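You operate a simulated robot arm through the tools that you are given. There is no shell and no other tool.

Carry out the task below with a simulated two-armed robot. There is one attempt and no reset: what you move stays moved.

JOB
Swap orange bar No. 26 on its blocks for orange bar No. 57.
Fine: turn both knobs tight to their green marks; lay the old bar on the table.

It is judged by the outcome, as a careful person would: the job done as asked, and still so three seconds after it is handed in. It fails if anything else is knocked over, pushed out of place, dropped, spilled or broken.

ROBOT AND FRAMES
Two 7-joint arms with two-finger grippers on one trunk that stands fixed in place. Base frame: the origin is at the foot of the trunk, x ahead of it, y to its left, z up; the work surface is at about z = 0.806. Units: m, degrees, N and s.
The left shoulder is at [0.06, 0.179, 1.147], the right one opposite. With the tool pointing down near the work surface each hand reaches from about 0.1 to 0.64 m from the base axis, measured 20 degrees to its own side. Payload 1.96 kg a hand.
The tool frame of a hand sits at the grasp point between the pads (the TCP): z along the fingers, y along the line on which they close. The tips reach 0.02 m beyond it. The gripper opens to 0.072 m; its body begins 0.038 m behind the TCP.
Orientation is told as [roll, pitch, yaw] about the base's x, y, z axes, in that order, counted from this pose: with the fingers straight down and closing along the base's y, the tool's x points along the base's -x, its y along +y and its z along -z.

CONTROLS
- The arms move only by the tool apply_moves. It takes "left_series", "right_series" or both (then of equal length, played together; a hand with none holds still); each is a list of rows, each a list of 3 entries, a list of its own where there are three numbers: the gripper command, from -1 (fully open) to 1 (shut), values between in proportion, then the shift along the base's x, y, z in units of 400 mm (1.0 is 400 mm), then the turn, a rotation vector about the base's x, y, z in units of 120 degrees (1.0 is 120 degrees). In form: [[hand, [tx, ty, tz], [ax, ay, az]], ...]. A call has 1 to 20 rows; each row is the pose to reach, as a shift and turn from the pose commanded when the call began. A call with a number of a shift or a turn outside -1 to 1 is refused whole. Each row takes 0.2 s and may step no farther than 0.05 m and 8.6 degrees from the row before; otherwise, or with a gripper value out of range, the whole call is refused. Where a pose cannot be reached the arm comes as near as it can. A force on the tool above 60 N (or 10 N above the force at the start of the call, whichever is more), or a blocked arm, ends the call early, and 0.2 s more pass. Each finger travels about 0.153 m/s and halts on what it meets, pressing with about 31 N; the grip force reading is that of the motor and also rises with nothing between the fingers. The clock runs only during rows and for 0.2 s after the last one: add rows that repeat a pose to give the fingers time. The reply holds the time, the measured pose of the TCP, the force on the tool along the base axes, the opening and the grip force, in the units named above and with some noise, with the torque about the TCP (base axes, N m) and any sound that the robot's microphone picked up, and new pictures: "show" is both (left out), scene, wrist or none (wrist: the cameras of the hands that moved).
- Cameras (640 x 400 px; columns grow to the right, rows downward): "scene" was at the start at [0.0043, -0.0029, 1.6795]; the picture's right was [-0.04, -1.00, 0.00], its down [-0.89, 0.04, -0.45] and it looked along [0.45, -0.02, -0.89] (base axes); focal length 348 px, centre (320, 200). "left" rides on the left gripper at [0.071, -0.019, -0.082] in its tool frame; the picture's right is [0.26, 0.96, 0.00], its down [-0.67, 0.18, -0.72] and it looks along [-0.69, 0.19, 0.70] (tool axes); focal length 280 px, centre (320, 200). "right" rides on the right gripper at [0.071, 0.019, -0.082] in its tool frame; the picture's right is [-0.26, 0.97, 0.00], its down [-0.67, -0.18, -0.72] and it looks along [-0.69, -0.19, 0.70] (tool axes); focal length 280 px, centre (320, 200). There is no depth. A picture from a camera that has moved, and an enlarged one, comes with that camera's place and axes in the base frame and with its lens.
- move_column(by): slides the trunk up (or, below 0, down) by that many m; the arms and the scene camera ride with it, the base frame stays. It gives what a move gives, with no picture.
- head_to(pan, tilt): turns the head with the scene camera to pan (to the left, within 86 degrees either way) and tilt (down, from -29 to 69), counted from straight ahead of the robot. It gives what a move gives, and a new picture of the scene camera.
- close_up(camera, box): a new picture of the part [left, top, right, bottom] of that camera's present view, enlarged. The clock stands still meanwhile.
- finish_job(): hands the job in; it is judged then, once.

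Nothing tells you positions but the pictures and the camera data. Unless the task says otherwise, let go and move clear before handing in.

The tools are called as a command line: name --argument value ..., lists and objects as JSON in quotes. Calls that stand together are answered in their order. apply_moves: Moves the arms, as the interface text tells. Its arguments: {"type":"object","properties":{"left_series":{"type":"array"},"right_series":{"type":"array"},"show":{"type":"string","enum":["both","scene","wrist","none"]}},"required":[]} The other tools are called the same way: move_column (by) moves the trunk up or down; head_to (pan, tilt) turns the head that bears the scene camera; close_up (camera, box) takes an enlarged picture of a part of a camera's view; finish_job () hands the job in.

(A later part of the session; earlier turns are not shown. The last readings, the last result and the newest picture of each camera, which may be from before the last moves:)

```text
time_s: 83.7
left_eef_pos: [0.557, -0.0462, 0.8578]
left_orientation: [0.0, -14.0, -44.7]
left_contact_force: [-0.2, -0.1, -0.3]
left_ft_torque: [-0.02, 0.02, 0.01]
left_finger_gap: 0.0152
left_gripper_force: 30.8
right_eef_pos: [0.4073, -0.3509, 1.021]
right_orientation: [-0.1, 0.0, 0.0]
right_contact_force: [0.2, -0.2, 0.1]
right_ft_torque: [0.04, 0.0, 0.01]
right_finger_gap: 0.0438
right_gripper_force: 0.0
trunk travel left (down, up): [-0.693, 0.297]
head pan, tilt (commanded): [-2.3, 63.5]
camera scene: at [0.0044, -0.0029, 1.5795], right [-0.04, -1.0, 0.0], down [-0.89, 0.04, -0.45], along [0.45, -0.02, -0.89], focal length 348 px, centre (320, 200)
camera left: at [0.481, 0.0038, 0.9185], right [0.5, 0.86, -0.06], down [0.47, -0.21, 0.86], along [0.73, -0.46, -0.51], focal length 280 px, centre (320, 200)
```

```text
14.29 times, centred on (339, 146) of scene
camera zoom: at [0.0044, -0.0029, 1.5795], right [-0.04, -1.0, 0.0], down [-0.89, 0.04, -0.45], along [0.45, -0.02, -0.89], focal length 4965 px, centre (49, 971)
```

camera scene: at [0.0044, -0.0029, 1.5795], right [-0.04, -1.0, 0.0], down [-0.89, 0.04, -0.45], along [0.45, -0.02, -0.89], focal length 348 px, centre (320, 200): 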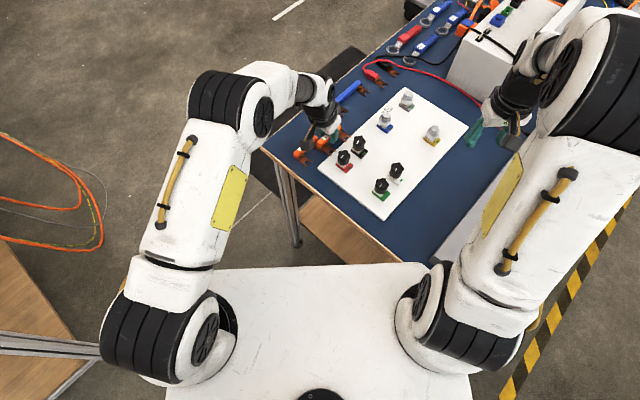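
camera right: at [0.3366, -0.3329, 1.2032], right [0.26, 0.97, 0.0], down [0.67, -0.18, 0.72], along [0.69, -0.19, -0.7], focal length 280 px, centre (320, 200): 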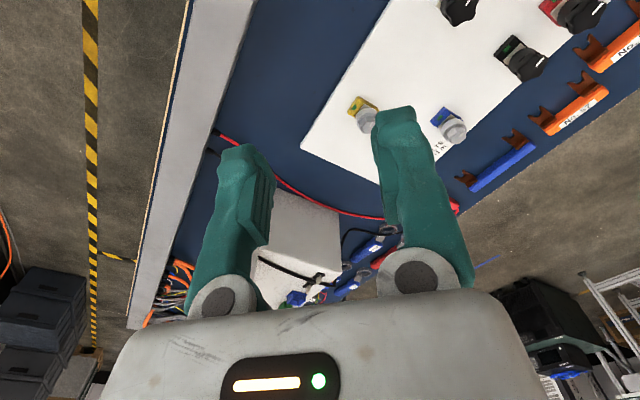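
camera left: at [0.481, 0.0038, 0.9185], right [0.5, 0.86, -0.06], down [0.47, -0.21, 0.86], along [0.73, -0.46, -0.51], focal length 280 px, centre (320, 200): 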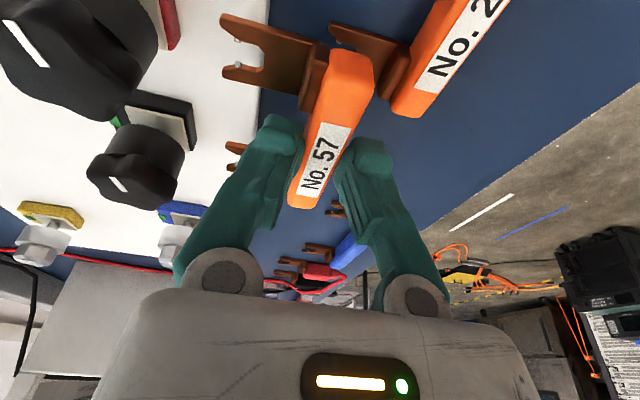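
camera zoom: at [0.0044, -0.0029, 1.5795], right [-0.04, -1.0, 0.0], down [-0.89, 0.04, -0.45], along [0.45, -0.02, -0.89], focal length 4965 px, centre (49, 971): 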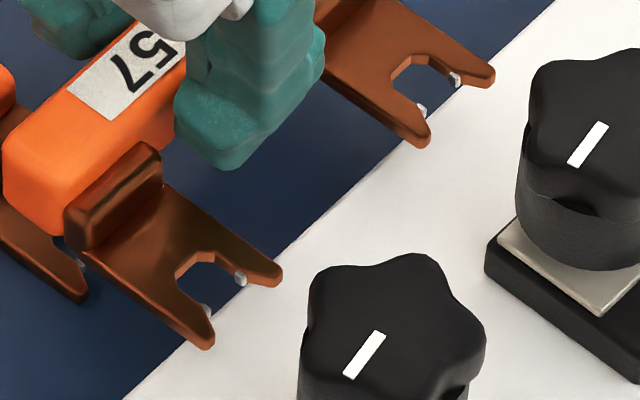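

Putting the three views and the arm readings together, the forks are aligned to within about 1 mm and sit at the same height at which bar 26 came out. I'll slide in the first 28 mm and check.

apply_moves --left_series '[[1, [-0.0075, -0.0066, 0], [0, 0, 0]], [1, [-0.0146, -0.0135, 0], [0, 0, 0]], [1, [-0.0216, -0.0206, 0], [0, 0, 0]], [1, [-0.0286, -0.0276, 0], [0, 0, 0]], [1, [-0.0357, -0.0347, 0], [0, 0, 0]], [1, [-0.0427, -0.0418, 0], [0, 0, 0]], [1, [-0.0501, -0.0489, 0], [0, 0, 0]], [1, [-0.0501, -0.0489, 0], [0, 0, 0]]]' --show "wrist"

close_up --camera "scene" --box '[322, 132, 372, 172]'

close_up --camera "left" --box '[180, 0, 400, 150]'

close_up --camera "right" --box '[545, 30, 640, 140]'

```text
time_s: 85.5
left_eef_pos: [0.5372, -0.0662, 0.8579]
left_orientation: [0.0, -14.0, -44.7]
left_contact_force: [-0.2, -0.3, -0.5]
left_ft_torque: [-0.02, -0.02, 0.01]
left_finger_gap: 0.0154
left_gripper_force: 30.1
right_eef_pos: [0.4086, -0.3522, 1.0215]
right_orientation: [-0.1, 0.1, -0.1]
right_contact_force: [-0.9, -0.3, -0.7]
right_ft_torque: [0.01, 0.02, -0.01]
right_finger_gap: 0.0438
right_gripper_force: 0.1
trunk travel left (down, up): [-0.693, 0.297]
head pan, tilt (commanded): [-2.3, 63.5]
camera left: at [0.4603, -0.016, 0.9186], right [0.5, 0.86, -0.06], down [0.47, -0.21, 0.86], along [0.73, -0.46, -0.51], focal length 280 px, centre (320, 200)
```

left: 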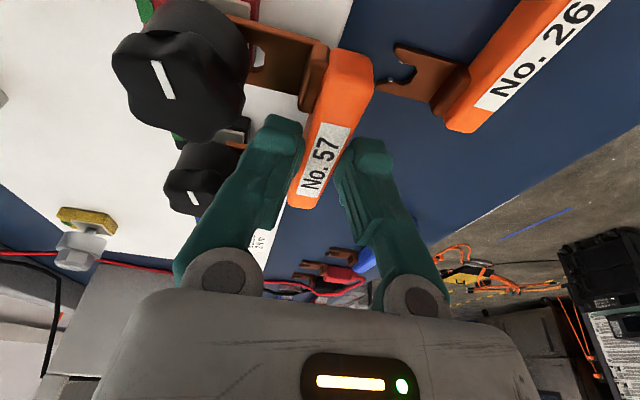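

```text
10.00 times, centred on (347, 152) of scene
camera zoom: at [0.0045, -0.0029, 1.5795], right [-0.04, -1.0, 0.0], down [-0.89, 0.04, -0.45], along [0.45, -0.02, -0.89], focal length 3476 px, centre (50, 680)
```

zoom: 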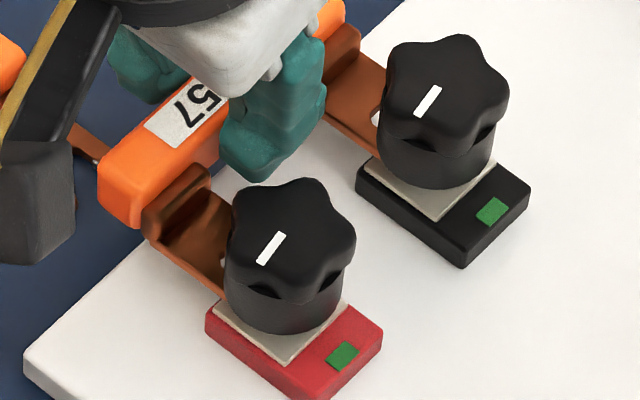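

```text
2.67 times, centred on (290, 75) of left
camera zoom: at [0.4603, -0.016, 0.9186], right [0.5, 0.86, -0.06], down [0.47, -0.21, 0.86], along [0.73, -0.46, -0.51], focal length 748 px, centre (400, 533)
```

zoom: 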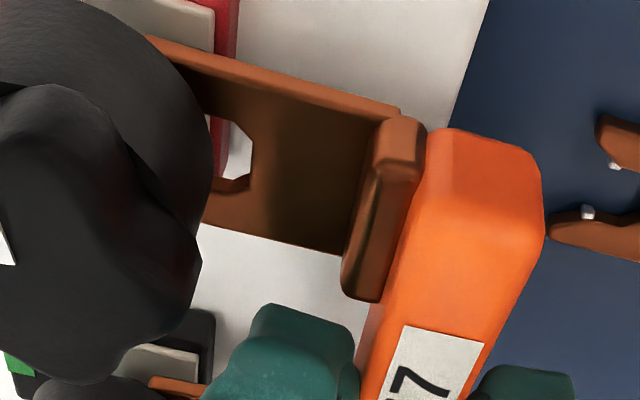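

```text
3.64 times, centred on (592, 85) of right
camera zoom: at [0.3369, -0.3328, 1.1029], right [0.26, 0.96, 0.0], down [0.67, -0.18, 0.72], along [0.69, -0.19, -0.7], focal length 1020 px, centre (-671, 618)
```

zoom: 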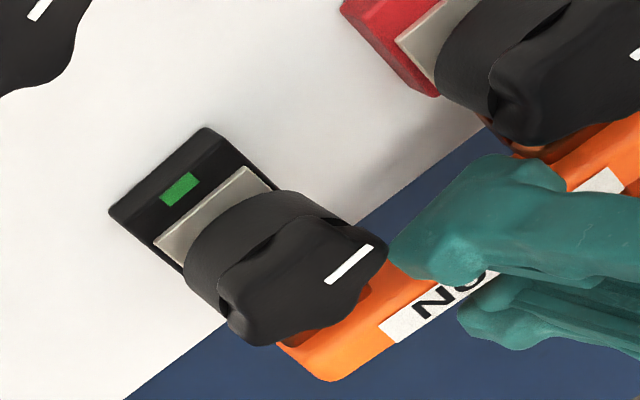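

The forks are passing cleanly under both knob skirts with no contact force. I'll slide the next 10 mm slowly while watching the force.

apply_moves --left_series '[[1, [-0.0044, -0.0044, 0], [0, 0, 0]], [1, [-0.0088, -0.0089, 0], [0, 0, 0]], [1, [-0.0132, -0.0133, 0], [0, 0, 0]], [1, [-0.0176, -0.0178, 0], [0, 0, 0]]]' --show "wrist"

close_up --camera "scene" --box '[322, 132, 372, 172]'

close_up --camera "left" --box '[180, 0, 400, 150]'

```text
time_s: 86.5
left_eef_pos: [0.5292, -0.0718, 0.856]
left_orientation: [0.0, -14.0, -44.6]
left_contact_force: [-0.4, -0.2, -0.5]
left_ft_torque: [0.03, 0.02, 0.0]
left_finger_gap: 0.0154
left_gripper_force: 30.7
right_eef_pos: [0.4082, -0.3524, 1.0208]
right_orientation: [-0.1, 0.1, 0.0]
right_contact_force: [-0.1, -0.6, 0.3]
right_ft_torque: [0.0, -0.01, 0.01]
right_finger_gap: 0.0439
right_gripper_force: 0.0
trunk travel left (down, up): [-0.693, 0.297]
head pan, tilt (commanded): [-2.3, 63.5]
camera left: at [0.4535, -0.0229, 0.9186], right [0.5, 0.86, -0.06], down [0.47, -0.21, 0.86], along [0.73, -0.46, -0.51], focal length 280 px, centre (320, 200)
```

left: 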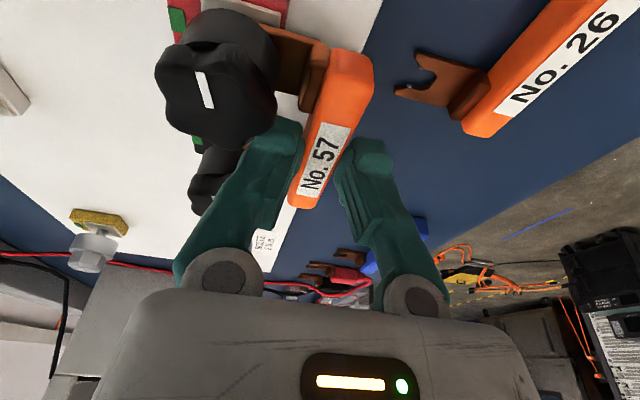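

```text
10.00 times, centred on (347, 152) of scene
camera zoom: at [0.0044, -0.003, 1.5795], right [-0.04, -1.0, 0.0], down [-0.89, 0.04, -0.45], along [0.45, -0.02, -0.89], focal length 3476 px, centre (50, 680)
```

zoom: 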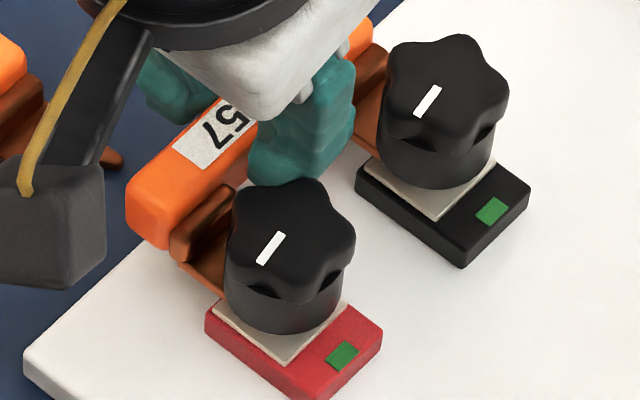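

```text
2.67 times, centred on (290, 75) of left
camera zoom: at [0.4535, -0.0229, 0.9186], right [0.5, 0.86, -0.06], down [0.47, -0.21, 0.86], along [0.73, -0.46, -0.51], focal length 748 px, centre (400, 533)
```

zoom: 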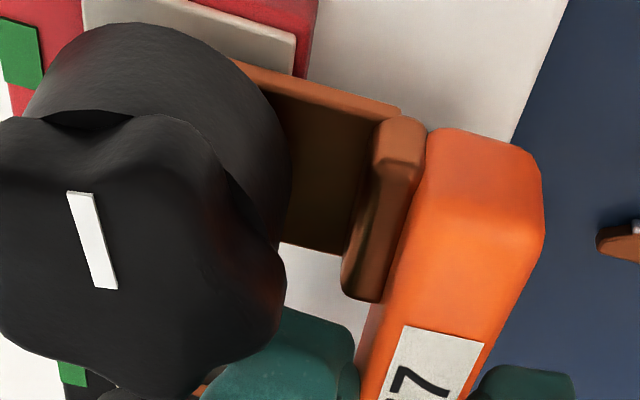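

There's still no contact force. I'll slide another 5 mm and compare with how bar 26 sat.

apply_moves --left_series '[[1, [-0.0035, -0.0036, 0], [0, 0, 0]], [1, [-0.007, -0.0071, 0], [0, 0, 0]], [1, [-0.0088, -0.0089, 0], [0, 0, 0]], [1, [-0.0088, -0.0089, 0], [0, 0, 0]]]' --show "none"

close_up --camera "scene" --box '[322, 132, 372, 172]'

close_up --camera "left" --box '[180, 0, 400, 150]'

close_up --camera "right" --box '[545, 30, 640, 140]'

```text
time_s: 87.5
left_eef_pos: [0.5266, -0.0756, 0.8589]
left_orientation: [0.0, -14.0, -44.8]
left_contact_force: [-0.2, 0.2, -0.3]
left_ft_torque: [0.0, 0.02, -0.02]
left_finger_gap: 0.0149
left_gripper_force: 31.1
right_eef_pos: [0.4078, -0.3511, 1.0207]
right_orientation: [0.0, -0.1, 0.0]
right_contact_force: [-0.5, 0.1, 0.5]
right_ft_torque: [-0.01, 0.0, 0.01]
right_finger_gap: 0.0439
right_gripper_force: 0.0
trunk travel left (down, up): [-0.693, 0.297]
head pan, tilt (commanded): [-2.3, 63.5]
```

```text
10.00 times, centred on (347, 152) of scene
camera zoom: at [0.0044, -0.003, 1.5795], right [-0.04, -1.0, 0.0], down [-0.89, 0.04, -0.45], along [0.45, -0.02, -0.89], focal length 3476 px, centre (50, 680)
```

zoom: 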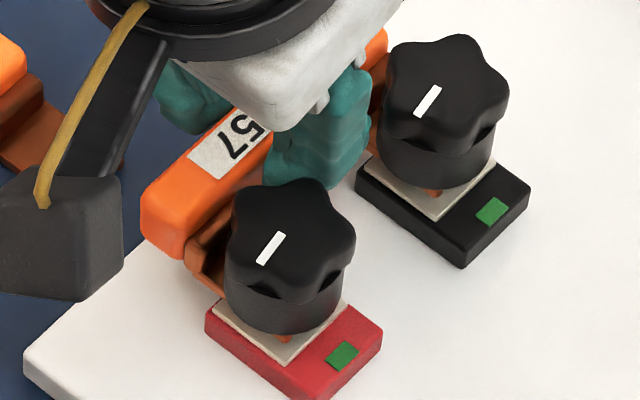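

```text
2.67 times, centred on (290, 75) of left
camera zoom: at [0.45, -0.0265, 0.919], right [0.5, 0.86, -0.06], down [0.47, -0.21, 0.86], along [0.73, -0.46, -0.51], focal length 748 px, centre (400, 533)
```

zoom: 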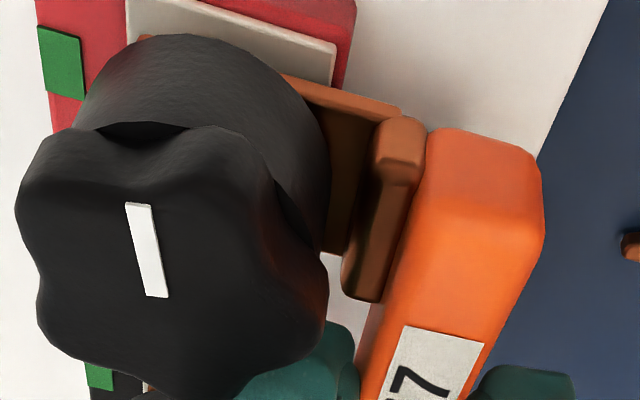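

```text
3.64 times, centred on (592, 85) of right
camera zoom: at [0.3368, -0.3329, 1.1029], right [0.26, 0.96, 0.0], down [0.67, -0.18, 0.72], along [0.69, -0.19, -0.7], focal length 1020 px, centre (-671, 618)
```

zoom: 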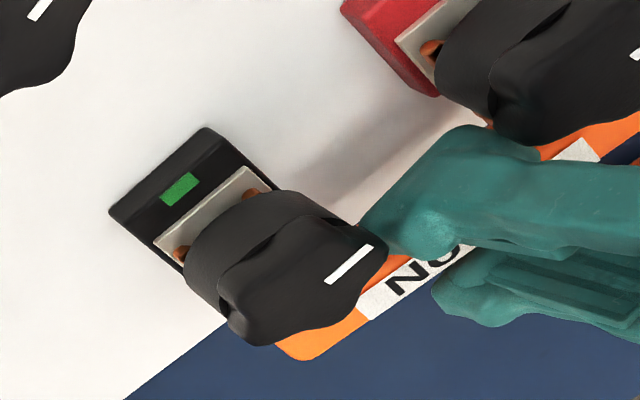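

The fork tips now show on the front side of both knobs, centred on the plates. I'll go the last 2 mm, then lower gently onto the plates.

apply_moves --left_series '[[1, [-0.0018, -0.0018, 0], [0, 0, 0]], [1, [-0.0035, -0.0036, 0], [0, 0, 0]], [1, [-0.0035, -0.0036, -0.0015], [0, 0, 0]], [1, [-0.0035, -0.0036, -0.003], [0, 0, 0]], [1, [-0.0035, -0.0036, -0.003], [0, 0, 0]]]' --show "none"

close_up --camera "scene" --box '[322, 132, 372, 172]'

close_up --camera "right" --box '[545, 30, 640, 140]'

```text
time_s: 88.7
left_eef_pos: [0.5262, -0.0776, 0.8568]
left_orientation: [0.0, -14.1, -44.7]
left_contact_force: [5.7, 5.9, 2.3]
left_ft_torque: [0.07, -0.06, -0.01]
left_finger_gap: 0.0149
left_gripper_force: 31.2
right_eef_pos: [0.4093, -0.3505, 1.0207]
right_orientation: [-0.1, -0.1, 0.0]
right_contact_force: [0.4, 0.6, 0.1]
right_ft_torque: [0.0, -0.04, -0.01]
right_finger_gap: 0.044
right_gripper_force: 0.0
trunk travel left (down, up): [-0.693, 0.297]
head pan, tilt (commanded): [-2.3, 63.5]
```

```text
10.00 times, centred on (347, 152) of scene
camera zoom: at [0.0051, -0.0019, 1.5795], right [-0.04, -1.0, 0.0], down [-0.89, 0.04, -0.45], along [0.45, -0.02, -0.89], focal length 3476 px, centre (50, 680)
```

zoom: 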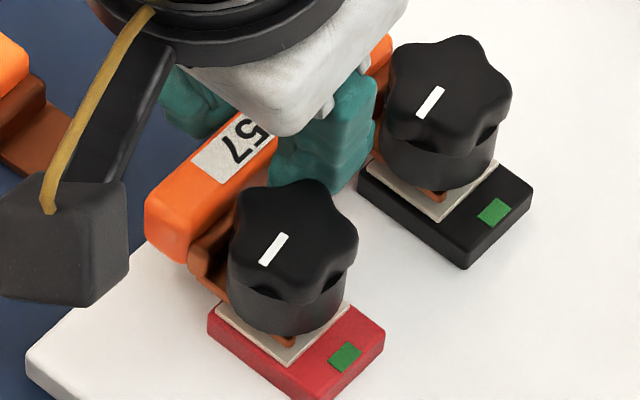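

```text
3.64 times, centred on (592, 85) of right
camera zoom: at [0.3374, -0.3321, 1.103], right [0.26, 0.97, 0.0], down [0.67, -0.18, 0.72], along [0.69, -0.19, -0.7], focal length 1020 px, centre (-671, 618)
```

zoom: 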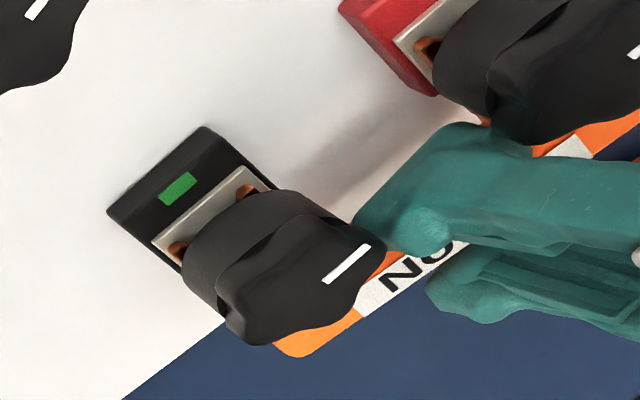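

I feel about 8 N of contact along the insertion direction, so the slots are seated against the studs. I'll ease back half a millimetre and lower 1 mm onto the plates.

apply_moves --left_series '[[1, [0.0008, 0.0008, -0.001], [0, 0, 0]], [1, [0.0012, 0.0012, -0.0025], [0, 0, 0]], [1, [0.0012, 0.0012, -0.0025], [0, 0, 0]]]' --show "none"

close_up --camera "left" --box '[180, 0, 400, 150]'

close_up --camera "scene" --box '[322, 132, 372, 172]'

```text
time_s: 89.5
left_eef_pos: [0.5253, -0.0765, 0.8563]
left_orientation: [0.0, -14.2, -44.7]
left_contact_force: [6.5, 4.1, 13.0]
left_ft_torque: [0.16, 0.01, -0.01]
left_finger_gap: 0.015
left_gripper_force: 31.0
right_eef_pos: [0.4082, -0.3507, 1.0218]
right_orientation: [-0.1, 0.0, 0.0]
right_contact_force: [-0.8, 0.3, 0.3]
right_ft_torque: [0.01, -0.02, -0.02]
right_finger_gap: 0.0442
right_gripper_force: 0.0
trunk travel left (down, up): [-0.693, 0.297]
head pan, tilt (commanded): [-2.3, 63.5]
```

```text
2.67 times, centred on (290, 75) of left
camera zoom: at [0.4495, -0.0269, 0.9175], right [0.5, 0.86, -0.06], down [0.47, -0.21, 0.86], along [0.73, -0.46, -0.51], focal length 748 px, centre (400, 533)
```

zoom: 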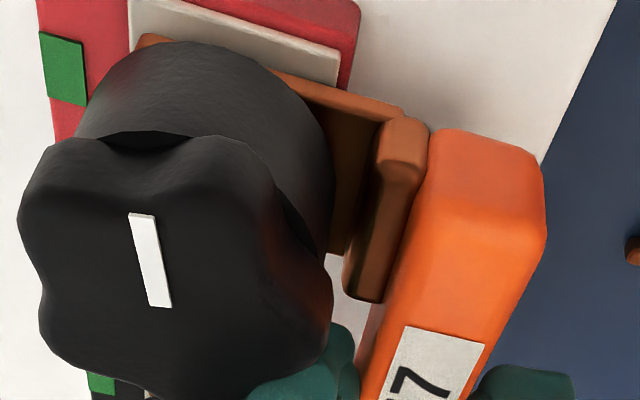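

```text
10.00 times, centred on (347, 152) of scene
camera zoom: at [0.0038, -0.0019, 1.5796], right [-0.04, -1.0, 0.0], down [-0.89, 0.04, -0.45], along [0.45, -0.02, -0.89], focal length 3476 px, centre (50, 680)
```

zoom: 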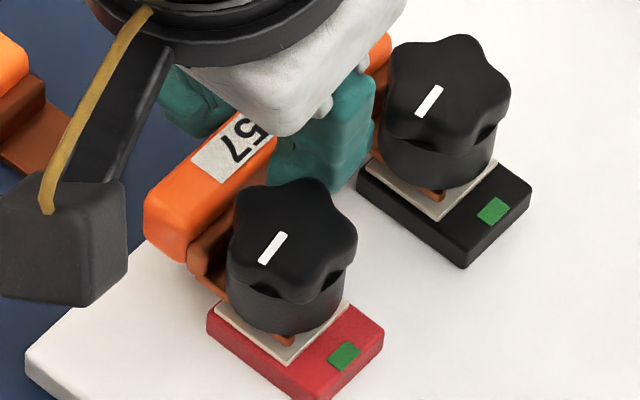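

The bar rests on the plates (13 N). I'll relax the pressure slightly, open just enough to free it, and withdraw back along the leaning tool axis.

apply_moves --left_series '[[1, [0.001, 0.001, 0.0015], [0, 0, 0]], [0.8, [0.001, 0.001, 0.0015], [0, 0, 0]], [0.45, [0.001, 0.001, 0.0015], [0, 0, 0]], [0.45, [0.001, 0.001, 0.0015], [0, 0, 0]]]' --show "wrist"

close_up --camera "scene" --box '[322, 132, 372, 172]'

close_up --camera "left" --box '[180, 30, 420, 230]'

```text
time_s: 90.5
left_eef_pos: [0.5251, -0.0766, 0.8559]
left_orientation: [0.0, -13.9, -44.7]
left_contact_force: [0.2, -1.0, 0.2]
left_ft_torque: [-0.01, -0.02, -0.01]
left_finger_gap: 0.0199
left_gripper_force: 0.1
right_eef_pos: [0.4078, -0.3519, 1.0212]
right_orientation: [-0.1, 0.1, 0.0]
right_contact_force: [0.2, 0.2, 0.8]
right_ft_torque: [-0.01, -0.01, -0.01]
right_finger_gap: 0.0439
right_gripper_force: 0.0
trunk travel left (down, up): [-0.693, 0.297]
head pan, tilt (commanded): [-2.3, 63.5]
camera left: at [0.4494, -0.0269, 0.9171], right [0.5, 0.86, -0.06], down [0.47, -0.21, 0.86], along [0.73, -0.46, -0.51], focal length 280 px, centre (320, 200)
```

left: 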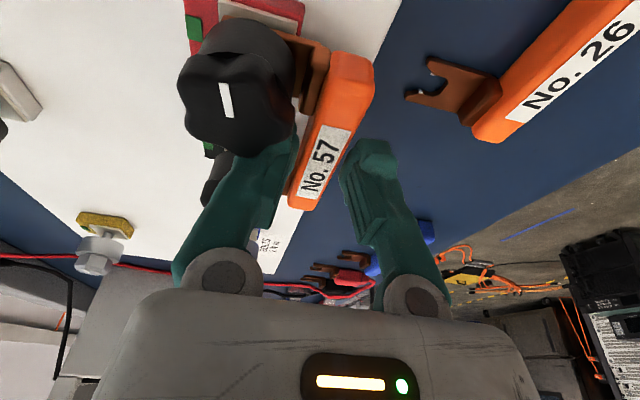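

```text
10.00 times, centred on (347, 152) of scene
camera zoom: at [0.0043, -0.0029, 1.5794], right [-0.04, -1.0, 0.0], down [-0.89, 0.04, -0.45], along [0.45, -0.02, -0.89], focal length 3476 px, centre (50, 680)
```

zoom: 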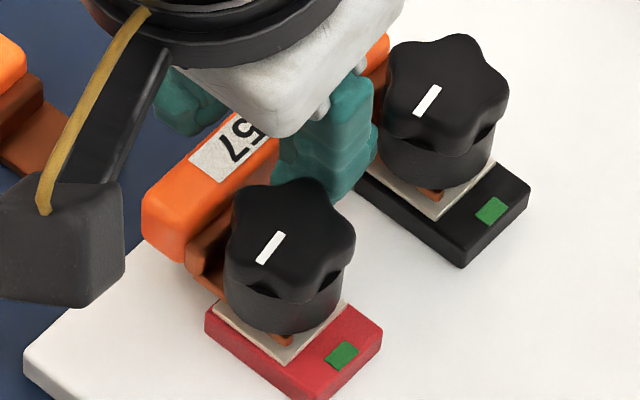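

```text
2.00 times, centred on (300, 130) of left
camera zoom: at [0.4494, -0.0269, 0.9171], right [0.5, 0.86, -0.06], down [0.47, -0.21, 0.86], along [0.73, -0.46, -0.51], focal length 561 px, centre (360, 340)
```

zoom: 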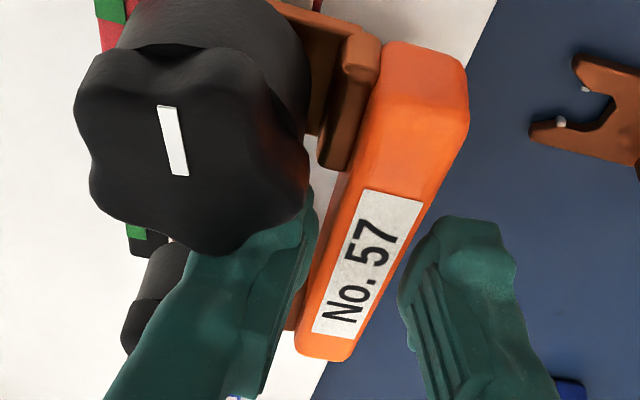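

The bar stays put and the hand reads no force. I'll withdraw along the tool axis.

apply_moves --left_series '[[0.45, [-0.0021, 0.0021, 0.0121], [0, 0, 0]], [0.45, [-0.0065, 0.0064, 0.0364], [0, 0, 0]], [0.45, [-0.0129, 0.0128, 0.0728], [0, 0, 0]], [0.45, [-0.0215, 0.0213, 0.1213], [0, 0, 0]], [0.3, [-0.03, 0.03, 0.17], [0, 0, 0]], [0.3, [-0.03, 0.03, 0.17], [0, 0, 0]]]' --show "wrist"

close_up --camera "scene" --box '[322, 132, 372, 172]'

```text
time_s: 91.9
left_eef_pos: [0.5139, -0.0653, 0.9228]
left_orientation: [0.0, -14.0, -44.7]
left_contact_force: [0.3, -0.7, 0.3]
left_ft_torque: [0.01, 0.04, 0.0]
left_finger_gap: 0.0249
left_gripper_force: 0.1
right_eef_pos: [0.408, -0.3526, 1.0212]
right_orientation: [-0.1, 0.0, 0.0]
right_contact_force: [0.5, 0.4, -0.2]
right_ft_torque: [0.0, 0.03, -0.01]
right_finger_gap: 0.0439
right_gripper_force: 0.0
trunk travel left (down, up): [-0.693, 0.297]
head pan, tilt (commanded): [-2.3, 63.5]
camera left: at [0.4372, -0.0147, 0.9852], right [0.5, 0.86, -0.06], down [0.47, -0.21, 0.86], along [0.73, -0.46, -0.51], focal length 280 px, centre (320, 200)
```

left: 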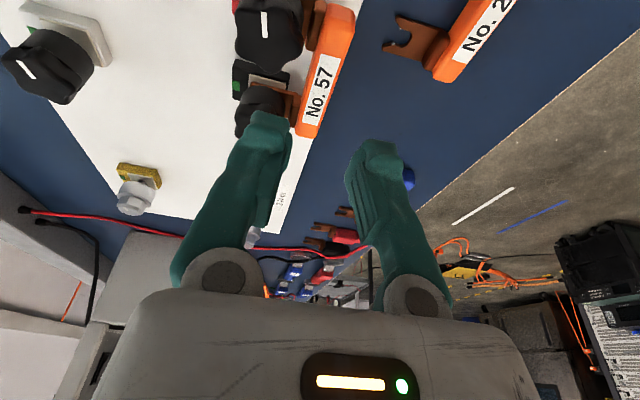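

```text
10.00 times, centred on (347, 152) of scene
camera zoom: at [0.0048, -0.0031, 1.5795], right [-0.04, -1.0, 0.0], down [-0.89, 0.04, -0.45], along [0.45, -0.02, -0.89], focal length 3476 px, centre (50, 680)
```

zoom: 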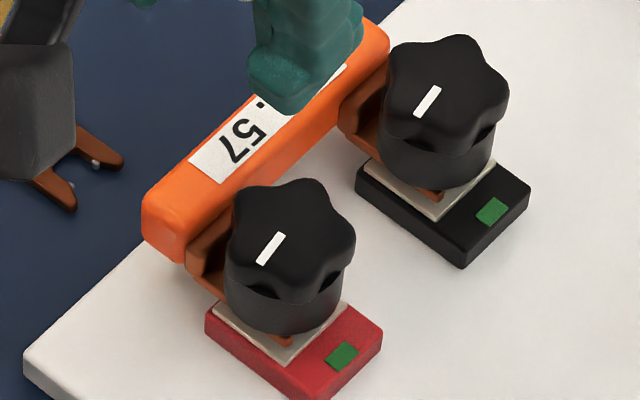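

Bar 57 sits in the red and black blocks like the old one did. I'll retract the left hand to its viewing position, levelling it on the way.

apply_moves --left_series '[[0.0, [0, 0, 0.08], [0.02, 0.02, 0]], [0.0, [-0.05, 0.06, 0.1], [0.04, 0.04, 0]], [-0.3, [-0.1, 0.13, 0.11], [0.06, 0.06, 0]], [-0.6, [-0.16, 0.21, 0.11], [0.0821, 0.0829, 0]], [-1, [-0.22, 0.29, 0.11], [0.0821, 0.0829, 0]], [-1, [-0.28, 0.37, 0.11], [0.0821, 0.0829, 0]], [-1, [-0.34, 0.45, 0.11], [0.0821, 0.0829, 0]], [-1, [-0.4, 0.51, 0.11], [0.0821, 0.0829, 0]], [-1, [-0.418, 0.526, 0.11], [0.0821, 0.0829, 0]]]' --show "wrist"

```text
time_s: 93.9
left_eef_pos: [0.3459, 0.1459, 0.9675]
left_orientation: [0.0, 0.1, -44.7]
left_contact_force: [0.1, 0.6, 0.3]
left_ft_torque: [0.0, -0.01, -0.03]
left_finger_gap: 0.0719
left_gripper_force: 0.1
right_eef_pos: [0.4076, -0.3513, 1.0218]
right_orientation: [-0.2, -0.1, 0.0]
right_contact_force: [-0.3, 0.8, -0.1]
right_ft_torque: [-0.01, -0.01, -0.02]
right_finger_gap: 0.0438
right_gripper_force: 0.1
trunk travel left (down, up): [-0.693, 0.297]
head pan, tilt (commanded): [-2.3, 63.5]
camera left: at [0.2824, 0.1827, 1.0487], right [0.49, 0.87, 0.0], down [0.61, -0.34, 0.72], along [0.62, -0.35, -0.7], focal length 280 px, centre (320, 200)
```

left: 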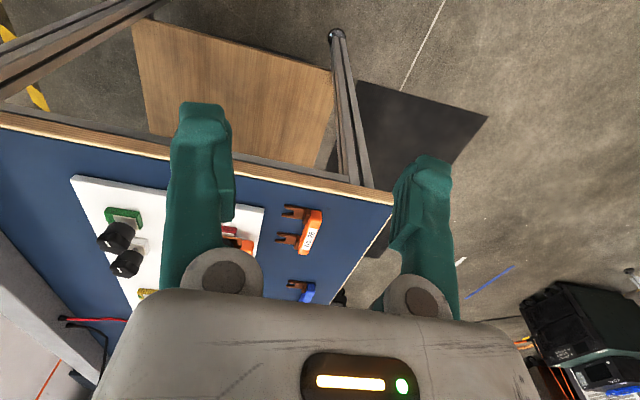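

The left hand is clear. Next I'll turn it back to its viewing yaw and bring the right hand above the red knob at yaw 76, ready to tighten clockwise.

apply_moves --left_series '[[-1, [0, 0, 0], [0, 0, -0.017]], [-1, [0, 0, 0], [0, 0, -0.034]], [-1, [0, 0, 0], [0, 0, -0.051]], [-1, [0, 0, 0], [0, 0, -0.068]], [-1, [0, 0, 0], [0, 0, -0.085]], [-1, [0, 0, 0], [0, 0, -0.102]], [-1, [0, 0, 0], [0, 0, -0.119]], [-1, [0, 0, 0], [0, 0, -0.136]], [-1, [0, 0, 0], [0, 0, -0.153]], [-1, [0, 0, 0], [0, 0, -0.169]], [-1, [0, 0, 0], [0, 0, -0.169]]]' --right_series '[[-0.22, [0.019, 0.068, 0], [0, 0, 0.0633]], [-0.22, [0.038, 0.136, 0], [0, 0, 0.1266]], [-0.22, [0.057, 0.204, 0], [0, 0, 0.19]], [-0.22, [0.076, 0.272, 0], [0, 0, 0.2533]], [-0.22, [0.095, 0.34, 0], [0, 0, 0.3166]], [-0.22, [0.115, 0.408, 0], [0, 0, 0.38]], [-0.22, [0.134, 0.476, -0.03], [0, 0, 0.4433]], [-0.22, [0.153, 0.544, -0.07], [0, 0, 0.5066]], [-0.22, [0.172, 0.612, -0.12], [0, 0, 0.57]], [-0.22, [0.191, 0.676, -0.1775], [0, 0, 0.633]], [-0.22, [0.191, 0.676, -0.1775], [0, 0, 0.633]]]' --show "both"

close_up --camera "right" --box '[220, 0, 420, 140]'

close_up --camera "left" --box '[240, 210, 360, 305]'

```text
time_s: 96.3
left_eef_pos: [0.346, 0.1455, 0.9681]
left_orientation: [0.0, 0.1, -64.9]
left_contact_force: [-0.3, 0.2, 1.0]
left_ft_torque: [0.0, 0.0, 0.0]
left_finger_gap: 0.0722
left_gripper_force: 0.1
right_eef_pos: [0.4852, -0.0804, 0.9506]
right_orientation: [-0.1, 0.1, 76.0]
right_contact_force: [0.2, 0.5, 0.6]
right_ft_torque: [0.01, 0.01, 0.02]
right_finger_gap: 0.0438
right_gripper_force: 0.0
trunk travel left (down, up): [-0.693, 0.297]
head pan, tilt (commanded): [-2.3, 63.5]
camera scene: at [0.0036, -0.0033, 1.5795], right [-0.04, -1.0, 0.0], down [-0.89, 0.04, -0.45], along [0.45, -0.02, -0.89], focal length 348 px, centre (320, 200)
camera right: at [0.4481, -0.1456, 1.0328], right [-0.87, 0.49, 0.0], down [0.34, 0.61, 0.72], along [0.35, 0.62, -0.7], focal length 280 px, centre (320, 200)
camera left: at [0.2991, 0.2031, 1.0491], right [0.76, 0.64, 0.0], down [0.45, -0.53, 0.72], along [0.46, -0.55, -0.7], focal length 280 px, centre (320, 200)
```

scene: 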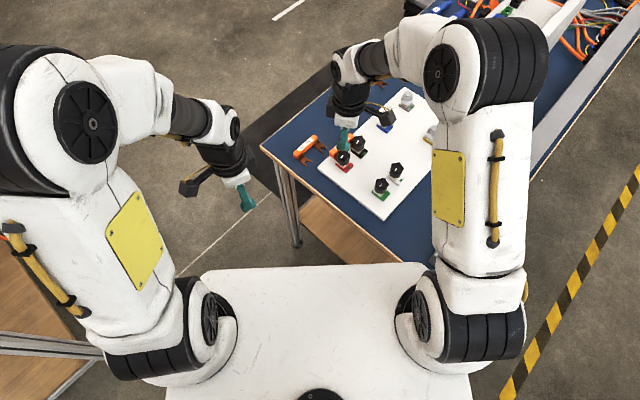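
right: 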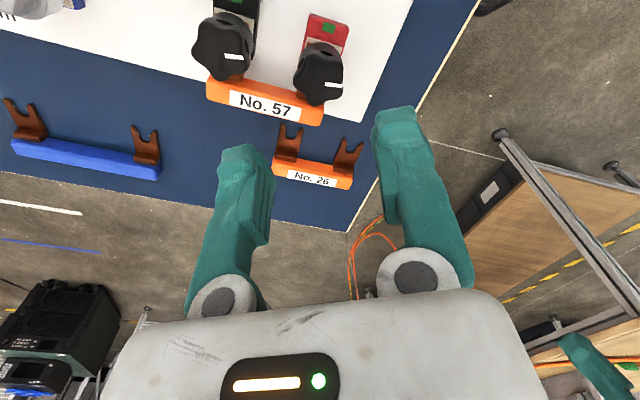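
left: 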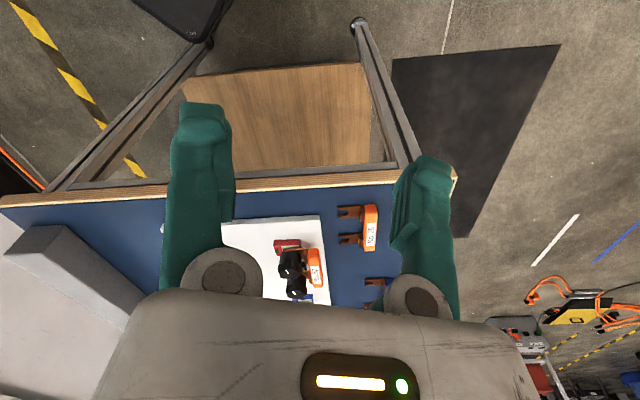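

```text
2.86 times, centred on (320, 70) of right
camera zoom: at [0.4481, -0.1456, 1.0328], right [-0.87, 0.49, 0.0], down [0.34, 0.61, 0.72], along [0.35, 0.62, -0.7], focal length 801 px, centre (320, 571)
```

zoom: 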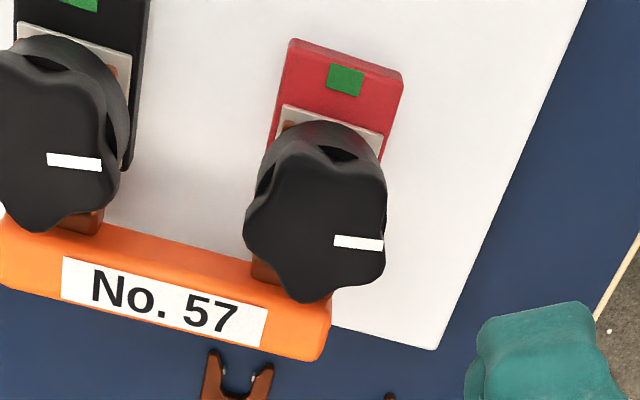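

```text
4.21 times, centred on (300, 258) of left
camera zoom: at [0.2991, 0.2031, 1.0491], right [0.76, 0.64, 0.0], down [0.45, -0.53, 0.72], along [0.46, -0.55, -0.7], focal length 1181 px, centre (404, -42)
```

zoom: 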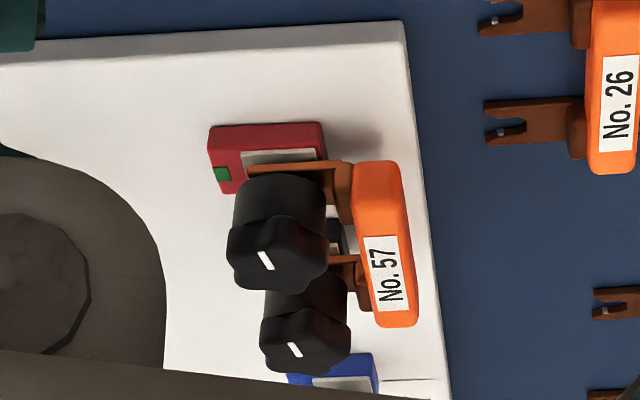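

Everything looks as it did with the old bar, and the knob is centred under the hand. I'll lower and grip the red knob.

apply_moves --right_series '[[-0.22, [0, 0, -0.09], [0, 0, 0]], [-0.22, [0, 0, -0.16], [0, 0, 0]], [-0.22, [0, 0, -0.199], [0, 0, 0]], [-0.22, [0, 0, -0.199], [0, 0, 0]], [0.4, [0, 0, -0.199], [0, 0, 0]], [1, [0, 0, -0.199], [0, 0, 0]], [1, [0, 0, -0.199], [0, 0, 0]]]' --show "wrist"

close_up --camera "right" --box '[210, 50, 430, 200]'

close_up --camera "left" --box '[240, 210, 360, 305]'

```text
time_s: 97.9
left_eef_pos: [0.3461, 0.1466, 0.9673]
left_orientation: [0.1, 0.0, -65.1]
left_contact_force: [-0.2, -0.1, 0.3]
left_ft_torque: [0.01, 0.0, -0.05]
left_finger_gap: 0.0722
left_gripper_force: 0.1
right_eef_pos: [0.4833, -0.0815, 0.8703]
right_orientation: [0.0, -0.1, 75.9]
right_contact_force: [0.2, 1.0, -3.9]
right_ft_torque: [0.08, 0.01, -0.04]
right_finger_gap: 0.0311
right_gripper_force: 40.2
trunk travel left (down, up): [-0.693, 0.297]
head pan, tilt (commanded): [-2.3, 63.5]
camera right: at [0.4482, -0.1457, 0.9525], right [-0.87, 0.49, 0.0], down [0.34, 0.61, 0.72], along [0.35, 0.62, -0.7], focal length 280 px, centre (320, 200)
```

right: 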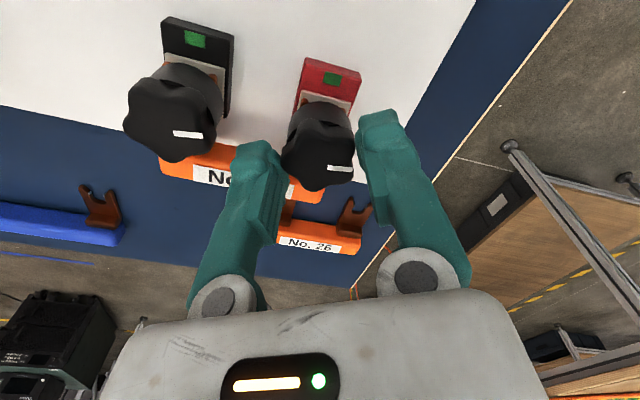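

```text
2.67 times, centred on (320, 125) of right
camera zoom: at [0.4482, -0.1457, 0.9525], right [-0.87, 0.49, 0.0], down [0.34, 0.61, 0.72], along [0.35, 0.62, -0.7], focal length 748 px, centre (320, 400)
```

zoom: 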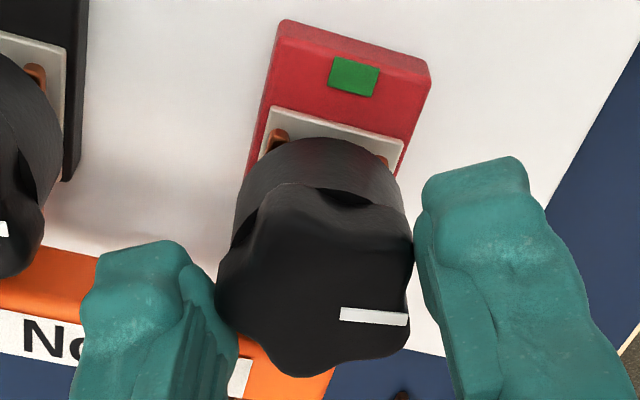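

```text
4.21 times, centred on (300, 258) of left
camera zoom: at [0.2998, 0.2034, 1.0487], right [0.76, 0.65, 0.0], down [0.45, -0.53, 0.72], along [0.46, -0.55, -0.7], focal length 1181 px, centre (404, -42)
```

zoom: 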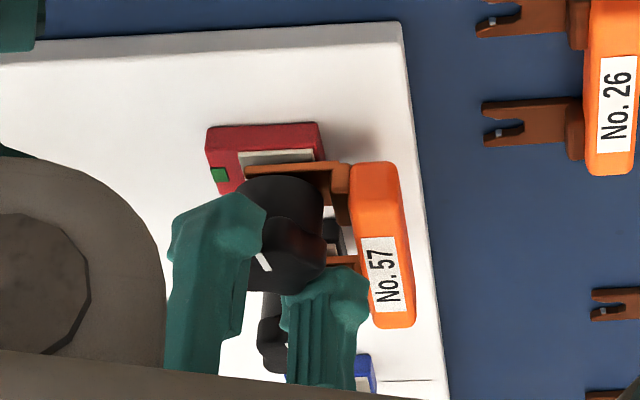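

The grip is centred. Now I'll turn the red knob clockwise by 108 degrees, sinking slightly with the thread.

apply_moves --right_series '[[1, [0, 0, -0.0002], [0, 0, -0.065]], [1, [0, 0, -0.0005], [0, 0, -0.13]], [1, [0, 0, -0.0008], [0, 0, -0.2]], [1, [0, 0, -0.001], [0, 0, -0.27]], [1, [0, 0, -0.0013], [0, 0, -0.34]], [1, [0, 0, -0.0016], [0, 0, -0.41]], [1, [0, 0, -0.0019], [0, 0, -0.48]], [1, [0, 0, -0.0022], [0, 0, -0.55]], [1, [0, 0, -0.0024], [0, 0, -0.62]], [1, [0, 0, -0.0027], [0, 0, -0.69]], [1, [0, 0, -0.003], [0, 0, -0.76]], [1, [0, 0, -0.0032], [0, 0, -0.83]], [1, [0, 0, -0.0034], [0, 0, -0.9]]]' --show "wrist"

close_up --camera "right" --box '[210, 50, 430, 200]'

close_up --camera "left" --box '[240, 210, 360, 305]'

```text
time_s: 100.7
left_eef_pos: [0.3468, 0.146, 0.9681]
left_orientation: [0.0, 0.1, -65.0]
left_contact_force: [-0.6, 0.5, -0.1]
left_ft_torque: [0.04, 0.0, -0.03]
left_finger_gap: 0.0719
left_gripper_force: 0.1
right_eef_pos: [0.4854, -0.0809, 0.8692]
right_orientation: [-0.1, 0.0, -32.2]
right_contact_force: [3.0, -1.7, 0.8]
right_ft_torque: [0.09, 0.01, 0.01]
right_finger_gap: 0.0314
right_gripper_force: 39.8
trunk travel left (down, up): [-0.693, 0.297]
head pan, tilt (commanded): [-2.3, 63.5]
camera right: at [0.4346, -0.0277, 0.9506], right [0.74, 0.68, 0.0], down [0.47, -0.51, 0.72], along [0.48, -0.53, -0.7], focal length 280 px, centre (320, 200)
```

right: 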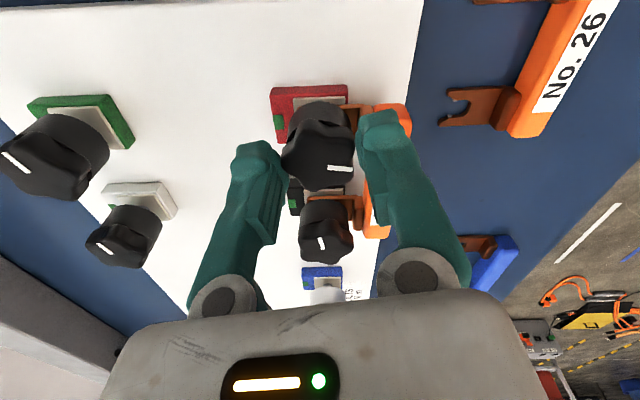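

```text
2.67 times, centred on (320, 125) of right
camera zoom: at [0.4346, -0.0277, 0.9506], right [0.74, 0.68, 0.0], down [0.47, -0.51, 0.72], along [0.48, -0.53, -0.7], focal length 748 px, centre (320, 400)
```

zoom: 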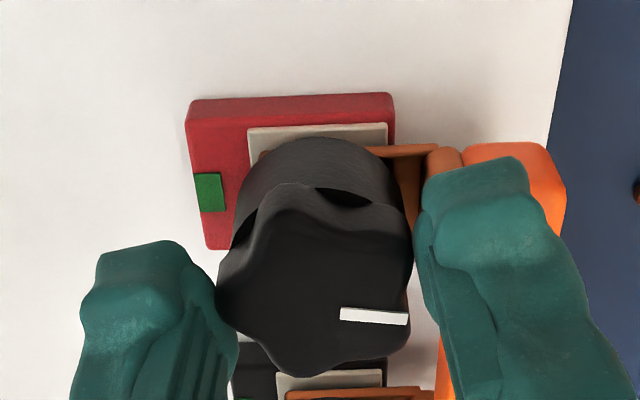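

```text
4.21 times, centred on (300, 258) of left
camera zoom: at [0.2998, 0.2032, 1.0488], right [0.76, 0.65, 0.0], down [0.45, -0.53, 0.72], along [0.46, -0.55, -0.7], focal length 1181 px, centre (404, -42)
```

zoom: 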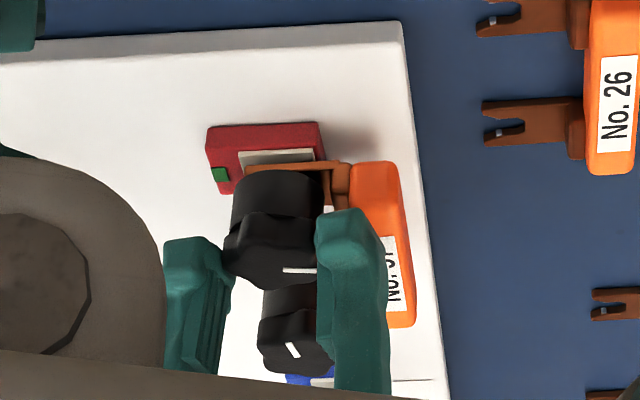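

The red knob is turned 108 degrees. I'll release, swing back to yaw 76, and grip again.

apply_moves --right_series '[[-0.15, [0, 0, 0], [0, 0, 0]], [-0.15, [0, 0, 0], [0, 0, 0]], [-0.15, [0, 0, 0.05], [0, 0, 0]], [-0.15, [0, 0, 0.08], [0, 0, 0.06]], [-0.15, [0, 0, 0.08], [0, 0, 0.13]], [-0.15, [0, 0, 0.08], [0, 0, 0.2]], [-0.15, [0, 0, 0.08], [0, 0, 0.27]], [-0.15, [0, 0, 0.08], [0, 0, 0.34]], [-0.15, [0, 0, 0.08], [0, 0, 0.41]], [-0.15, [0, 0, 0.08], [0, 0, 0.48]], [-0.15, [0, 0, 0.08], [0, 0, 0.55]], [-0.15, [0, 0, 0.08], [0, 0, 0.62]], [-0.15, [0, 0, 0.08], [0, 0, 0.69]], [-0.15, [0, 0, 0.08], [0, 0, 0.76]], [-0.15, [0, 0, 0.08], [0, 0, 0.83]], [-0.15, [0, 0, 0.08], [0, 0, 0.9]], [-0.15, [0, 0, 0.04], [0, 0, 0.9]], [-0.15, [0, 0, 0.0], [0, 0, 0.9]], [0.5, [0, 0, 0.0], [0, 0, 0.9]], [1, [0, 0, 0.0], [0, 0, 0.9]]]' --show "wrist"

close_up --camera "right" --box '[210, 50, 430, 200]'

close_up --camera "left" --box '[240, 210, 360, 305]'

```text
time_s: 104.9
left_eef_pos: [0.3465, 0.1461, 0.9676]
left_orientation: [-0.1, -0.1, -65.0]
left_contact_force: [-0.2, -0.1, 0.7]
left_ft_torque: [0.0, -0.01, -0.05]
left_finger_gap: 0.0719
left_gripper_force: 0.2
right_eef_pos: [0.4848, -0.0814, 0.8698]
right_orientation: [-0.2, 0.0, 75.9]
right_contact_force: [1.0, -1.6, 4.3]
right_ft_torque: [-0.02, -0.03, -0.02]
right_finger_gap: 0.0311
right_gripper_force: 39.7
trunk travel left (down, up): [-0.693, 0.297]
head pan, tilt (commanded): [-2.3, 63.5]
camera right: at [0.448, -0.1459, 0.9511], right [-0.87, 0.49, 0.0], down [0.34, 0.61, 0.72], along [0.35, 0.62, -0.7], focal length 280 px, centre (320, 200)
```

right: 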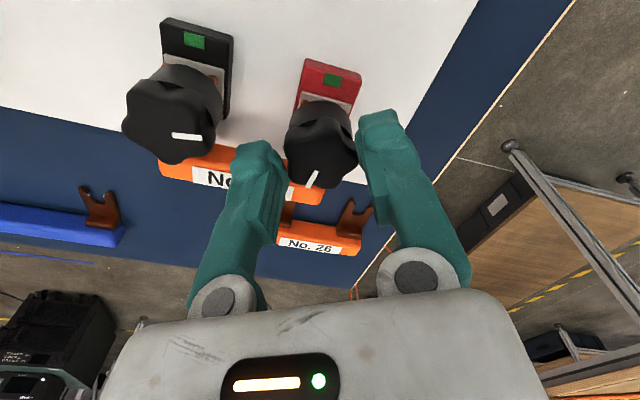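

```text
2.67 times, centred on (320, 125) of right
camera zoom: at [0.448, -0.1459, 0.9511], right [-0.87, 0.49, 0.0], down [0.34, 0.61, 0.72], along [0.35, 0.62, -0.7], focal length 748 px, centre (320, 400)
```

zoom: 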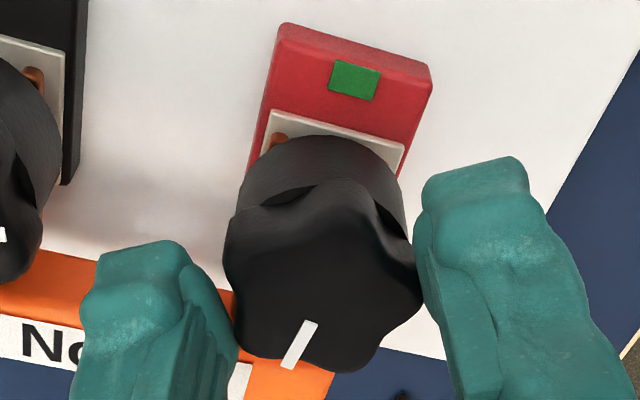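

```text
4.21 times, centred on (300, 258) of left
camera zoom: at [0.2993, 0.2033, 1.049], right [0.76, 0.65, 0.0], down [0.45, -0.53, 0.72], along [0.46, -0.55, -0.7], focal length 1181 px, centre (404, -42)
```

zoom: 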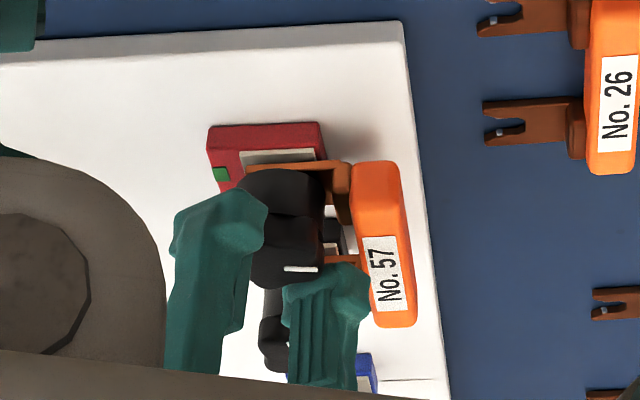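

I'll turn the red knob clockwise another 108 degrees.

apply_moves --right_series '[[1, [0, 0, -0.0002], [0, 0, -0.065]], [1, [0, 0, -0.0005], [0, 0, -0.13]], [1, [0, 0, -0.0008], [0, 0, -0.2]], [1, [0, 0, -0.001], [0, 0, -0.27]], [1, [0, 0, -0.0013], [0, 0, -0.34]], [1, [0, 0, -0.0016], [0, 0, -0.41]], [1, [0, 0, -0.0019], [0, 0, -0.48]], [1, [0, 0, -0.0022], [0, 0, -0.55]], [1, [0, 0, -0.0024], [0, 0, -0.62]], [1, [0, 0, -0.0027], [0, 0, -0.69]], [1, [0, 0, -0.003], [0, 0, -0.76]], [1, [0, 0, -0.0031], [0, 0, -0.83]], [1, [0, 0, -0.0032], [0, 0, -0.9]]]' --show "wrist"

close_up --camera "right" --box '[210, 50, 430, 200]'

close_up --camera "left" --box '[240, 210, 360, 305]'

```text
time_s: 107.7
left_eef_pos: [0.3457, 0.1464, 0.9694]
left_orientation: [0.0, 0.0, -64.9]
left_contact_force: [-0.1, 0.1, 0.4]
left_ft_torque: [0.01, 0.06, 0.01]
left_finger_gap: 0.0719
left_gripper_force: 0.0
right_eef_pos: [0.4856, -0.0804, 0.8675]
right_orientation: [0.0, -0.1, -32.3]
right_contact_force: [8.4, -2.0, 17.4]
right_ft_torque: [-0.07, -0.24, 0.08]
right_finger_gap: 0.031
right_gripper_force: 39.3
trunk travel left (down, up): [-0.693, 0.297]
head pan, tilt (commanded): [-2.3, 63.5]
camera right: at [0.4343, -0.0276, 0.95], right [0.74, 0.68, 0.0], down [0.47, -0.51, 0.72], along [0.48, -0.53, -0.7], focal length 280 px, centre (320, 200)
```

right: 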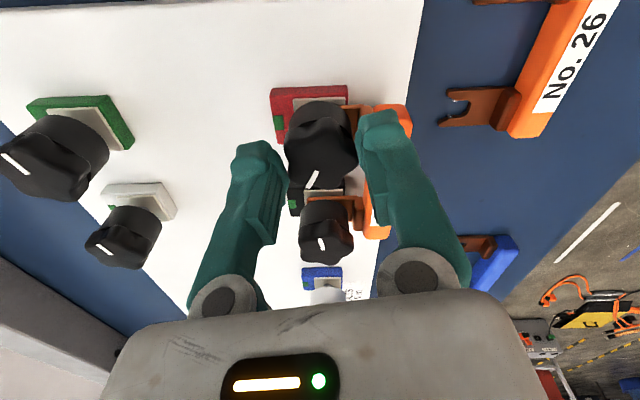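

```text
2.67 times, centred on (320, 125) of right
camera zoom: at [0.4343, -0.0276, 0.95], right [0.74, 0.68, 0.0], down [0.47, -0.51, 0.72], along [0.48, -0.53, -0.7], focal length 748 px, centre (320, 400)
```

zoom: 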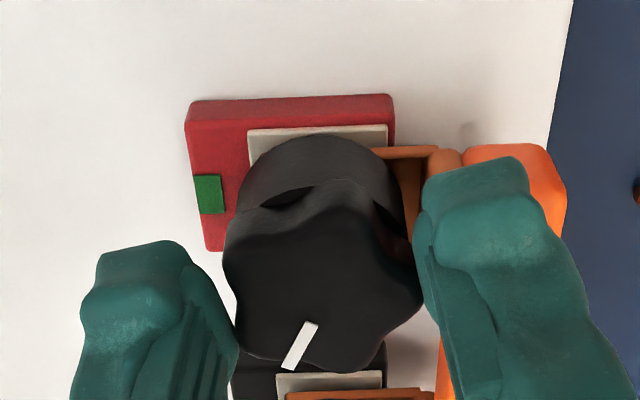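

```text
4.21 times, centred on (300, 258) of left
camera zoom: at [0.2992, 0.2032, 1.0491], right [0.76, 0.65, 0.0], down [0.45, -0.53, 0.72], along [0.46, -0.55, -0.7], focal length 1181 px, centre (404, -42)
```

zoom: 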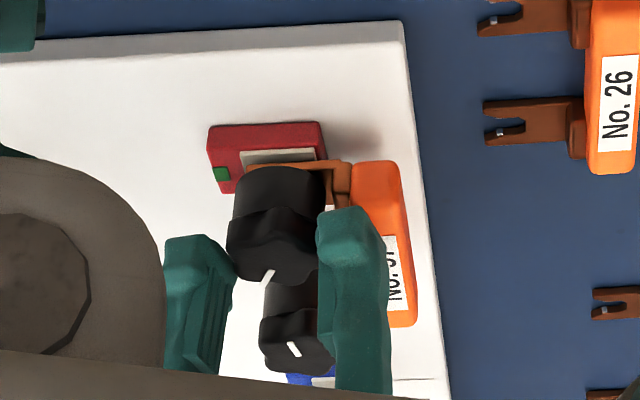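

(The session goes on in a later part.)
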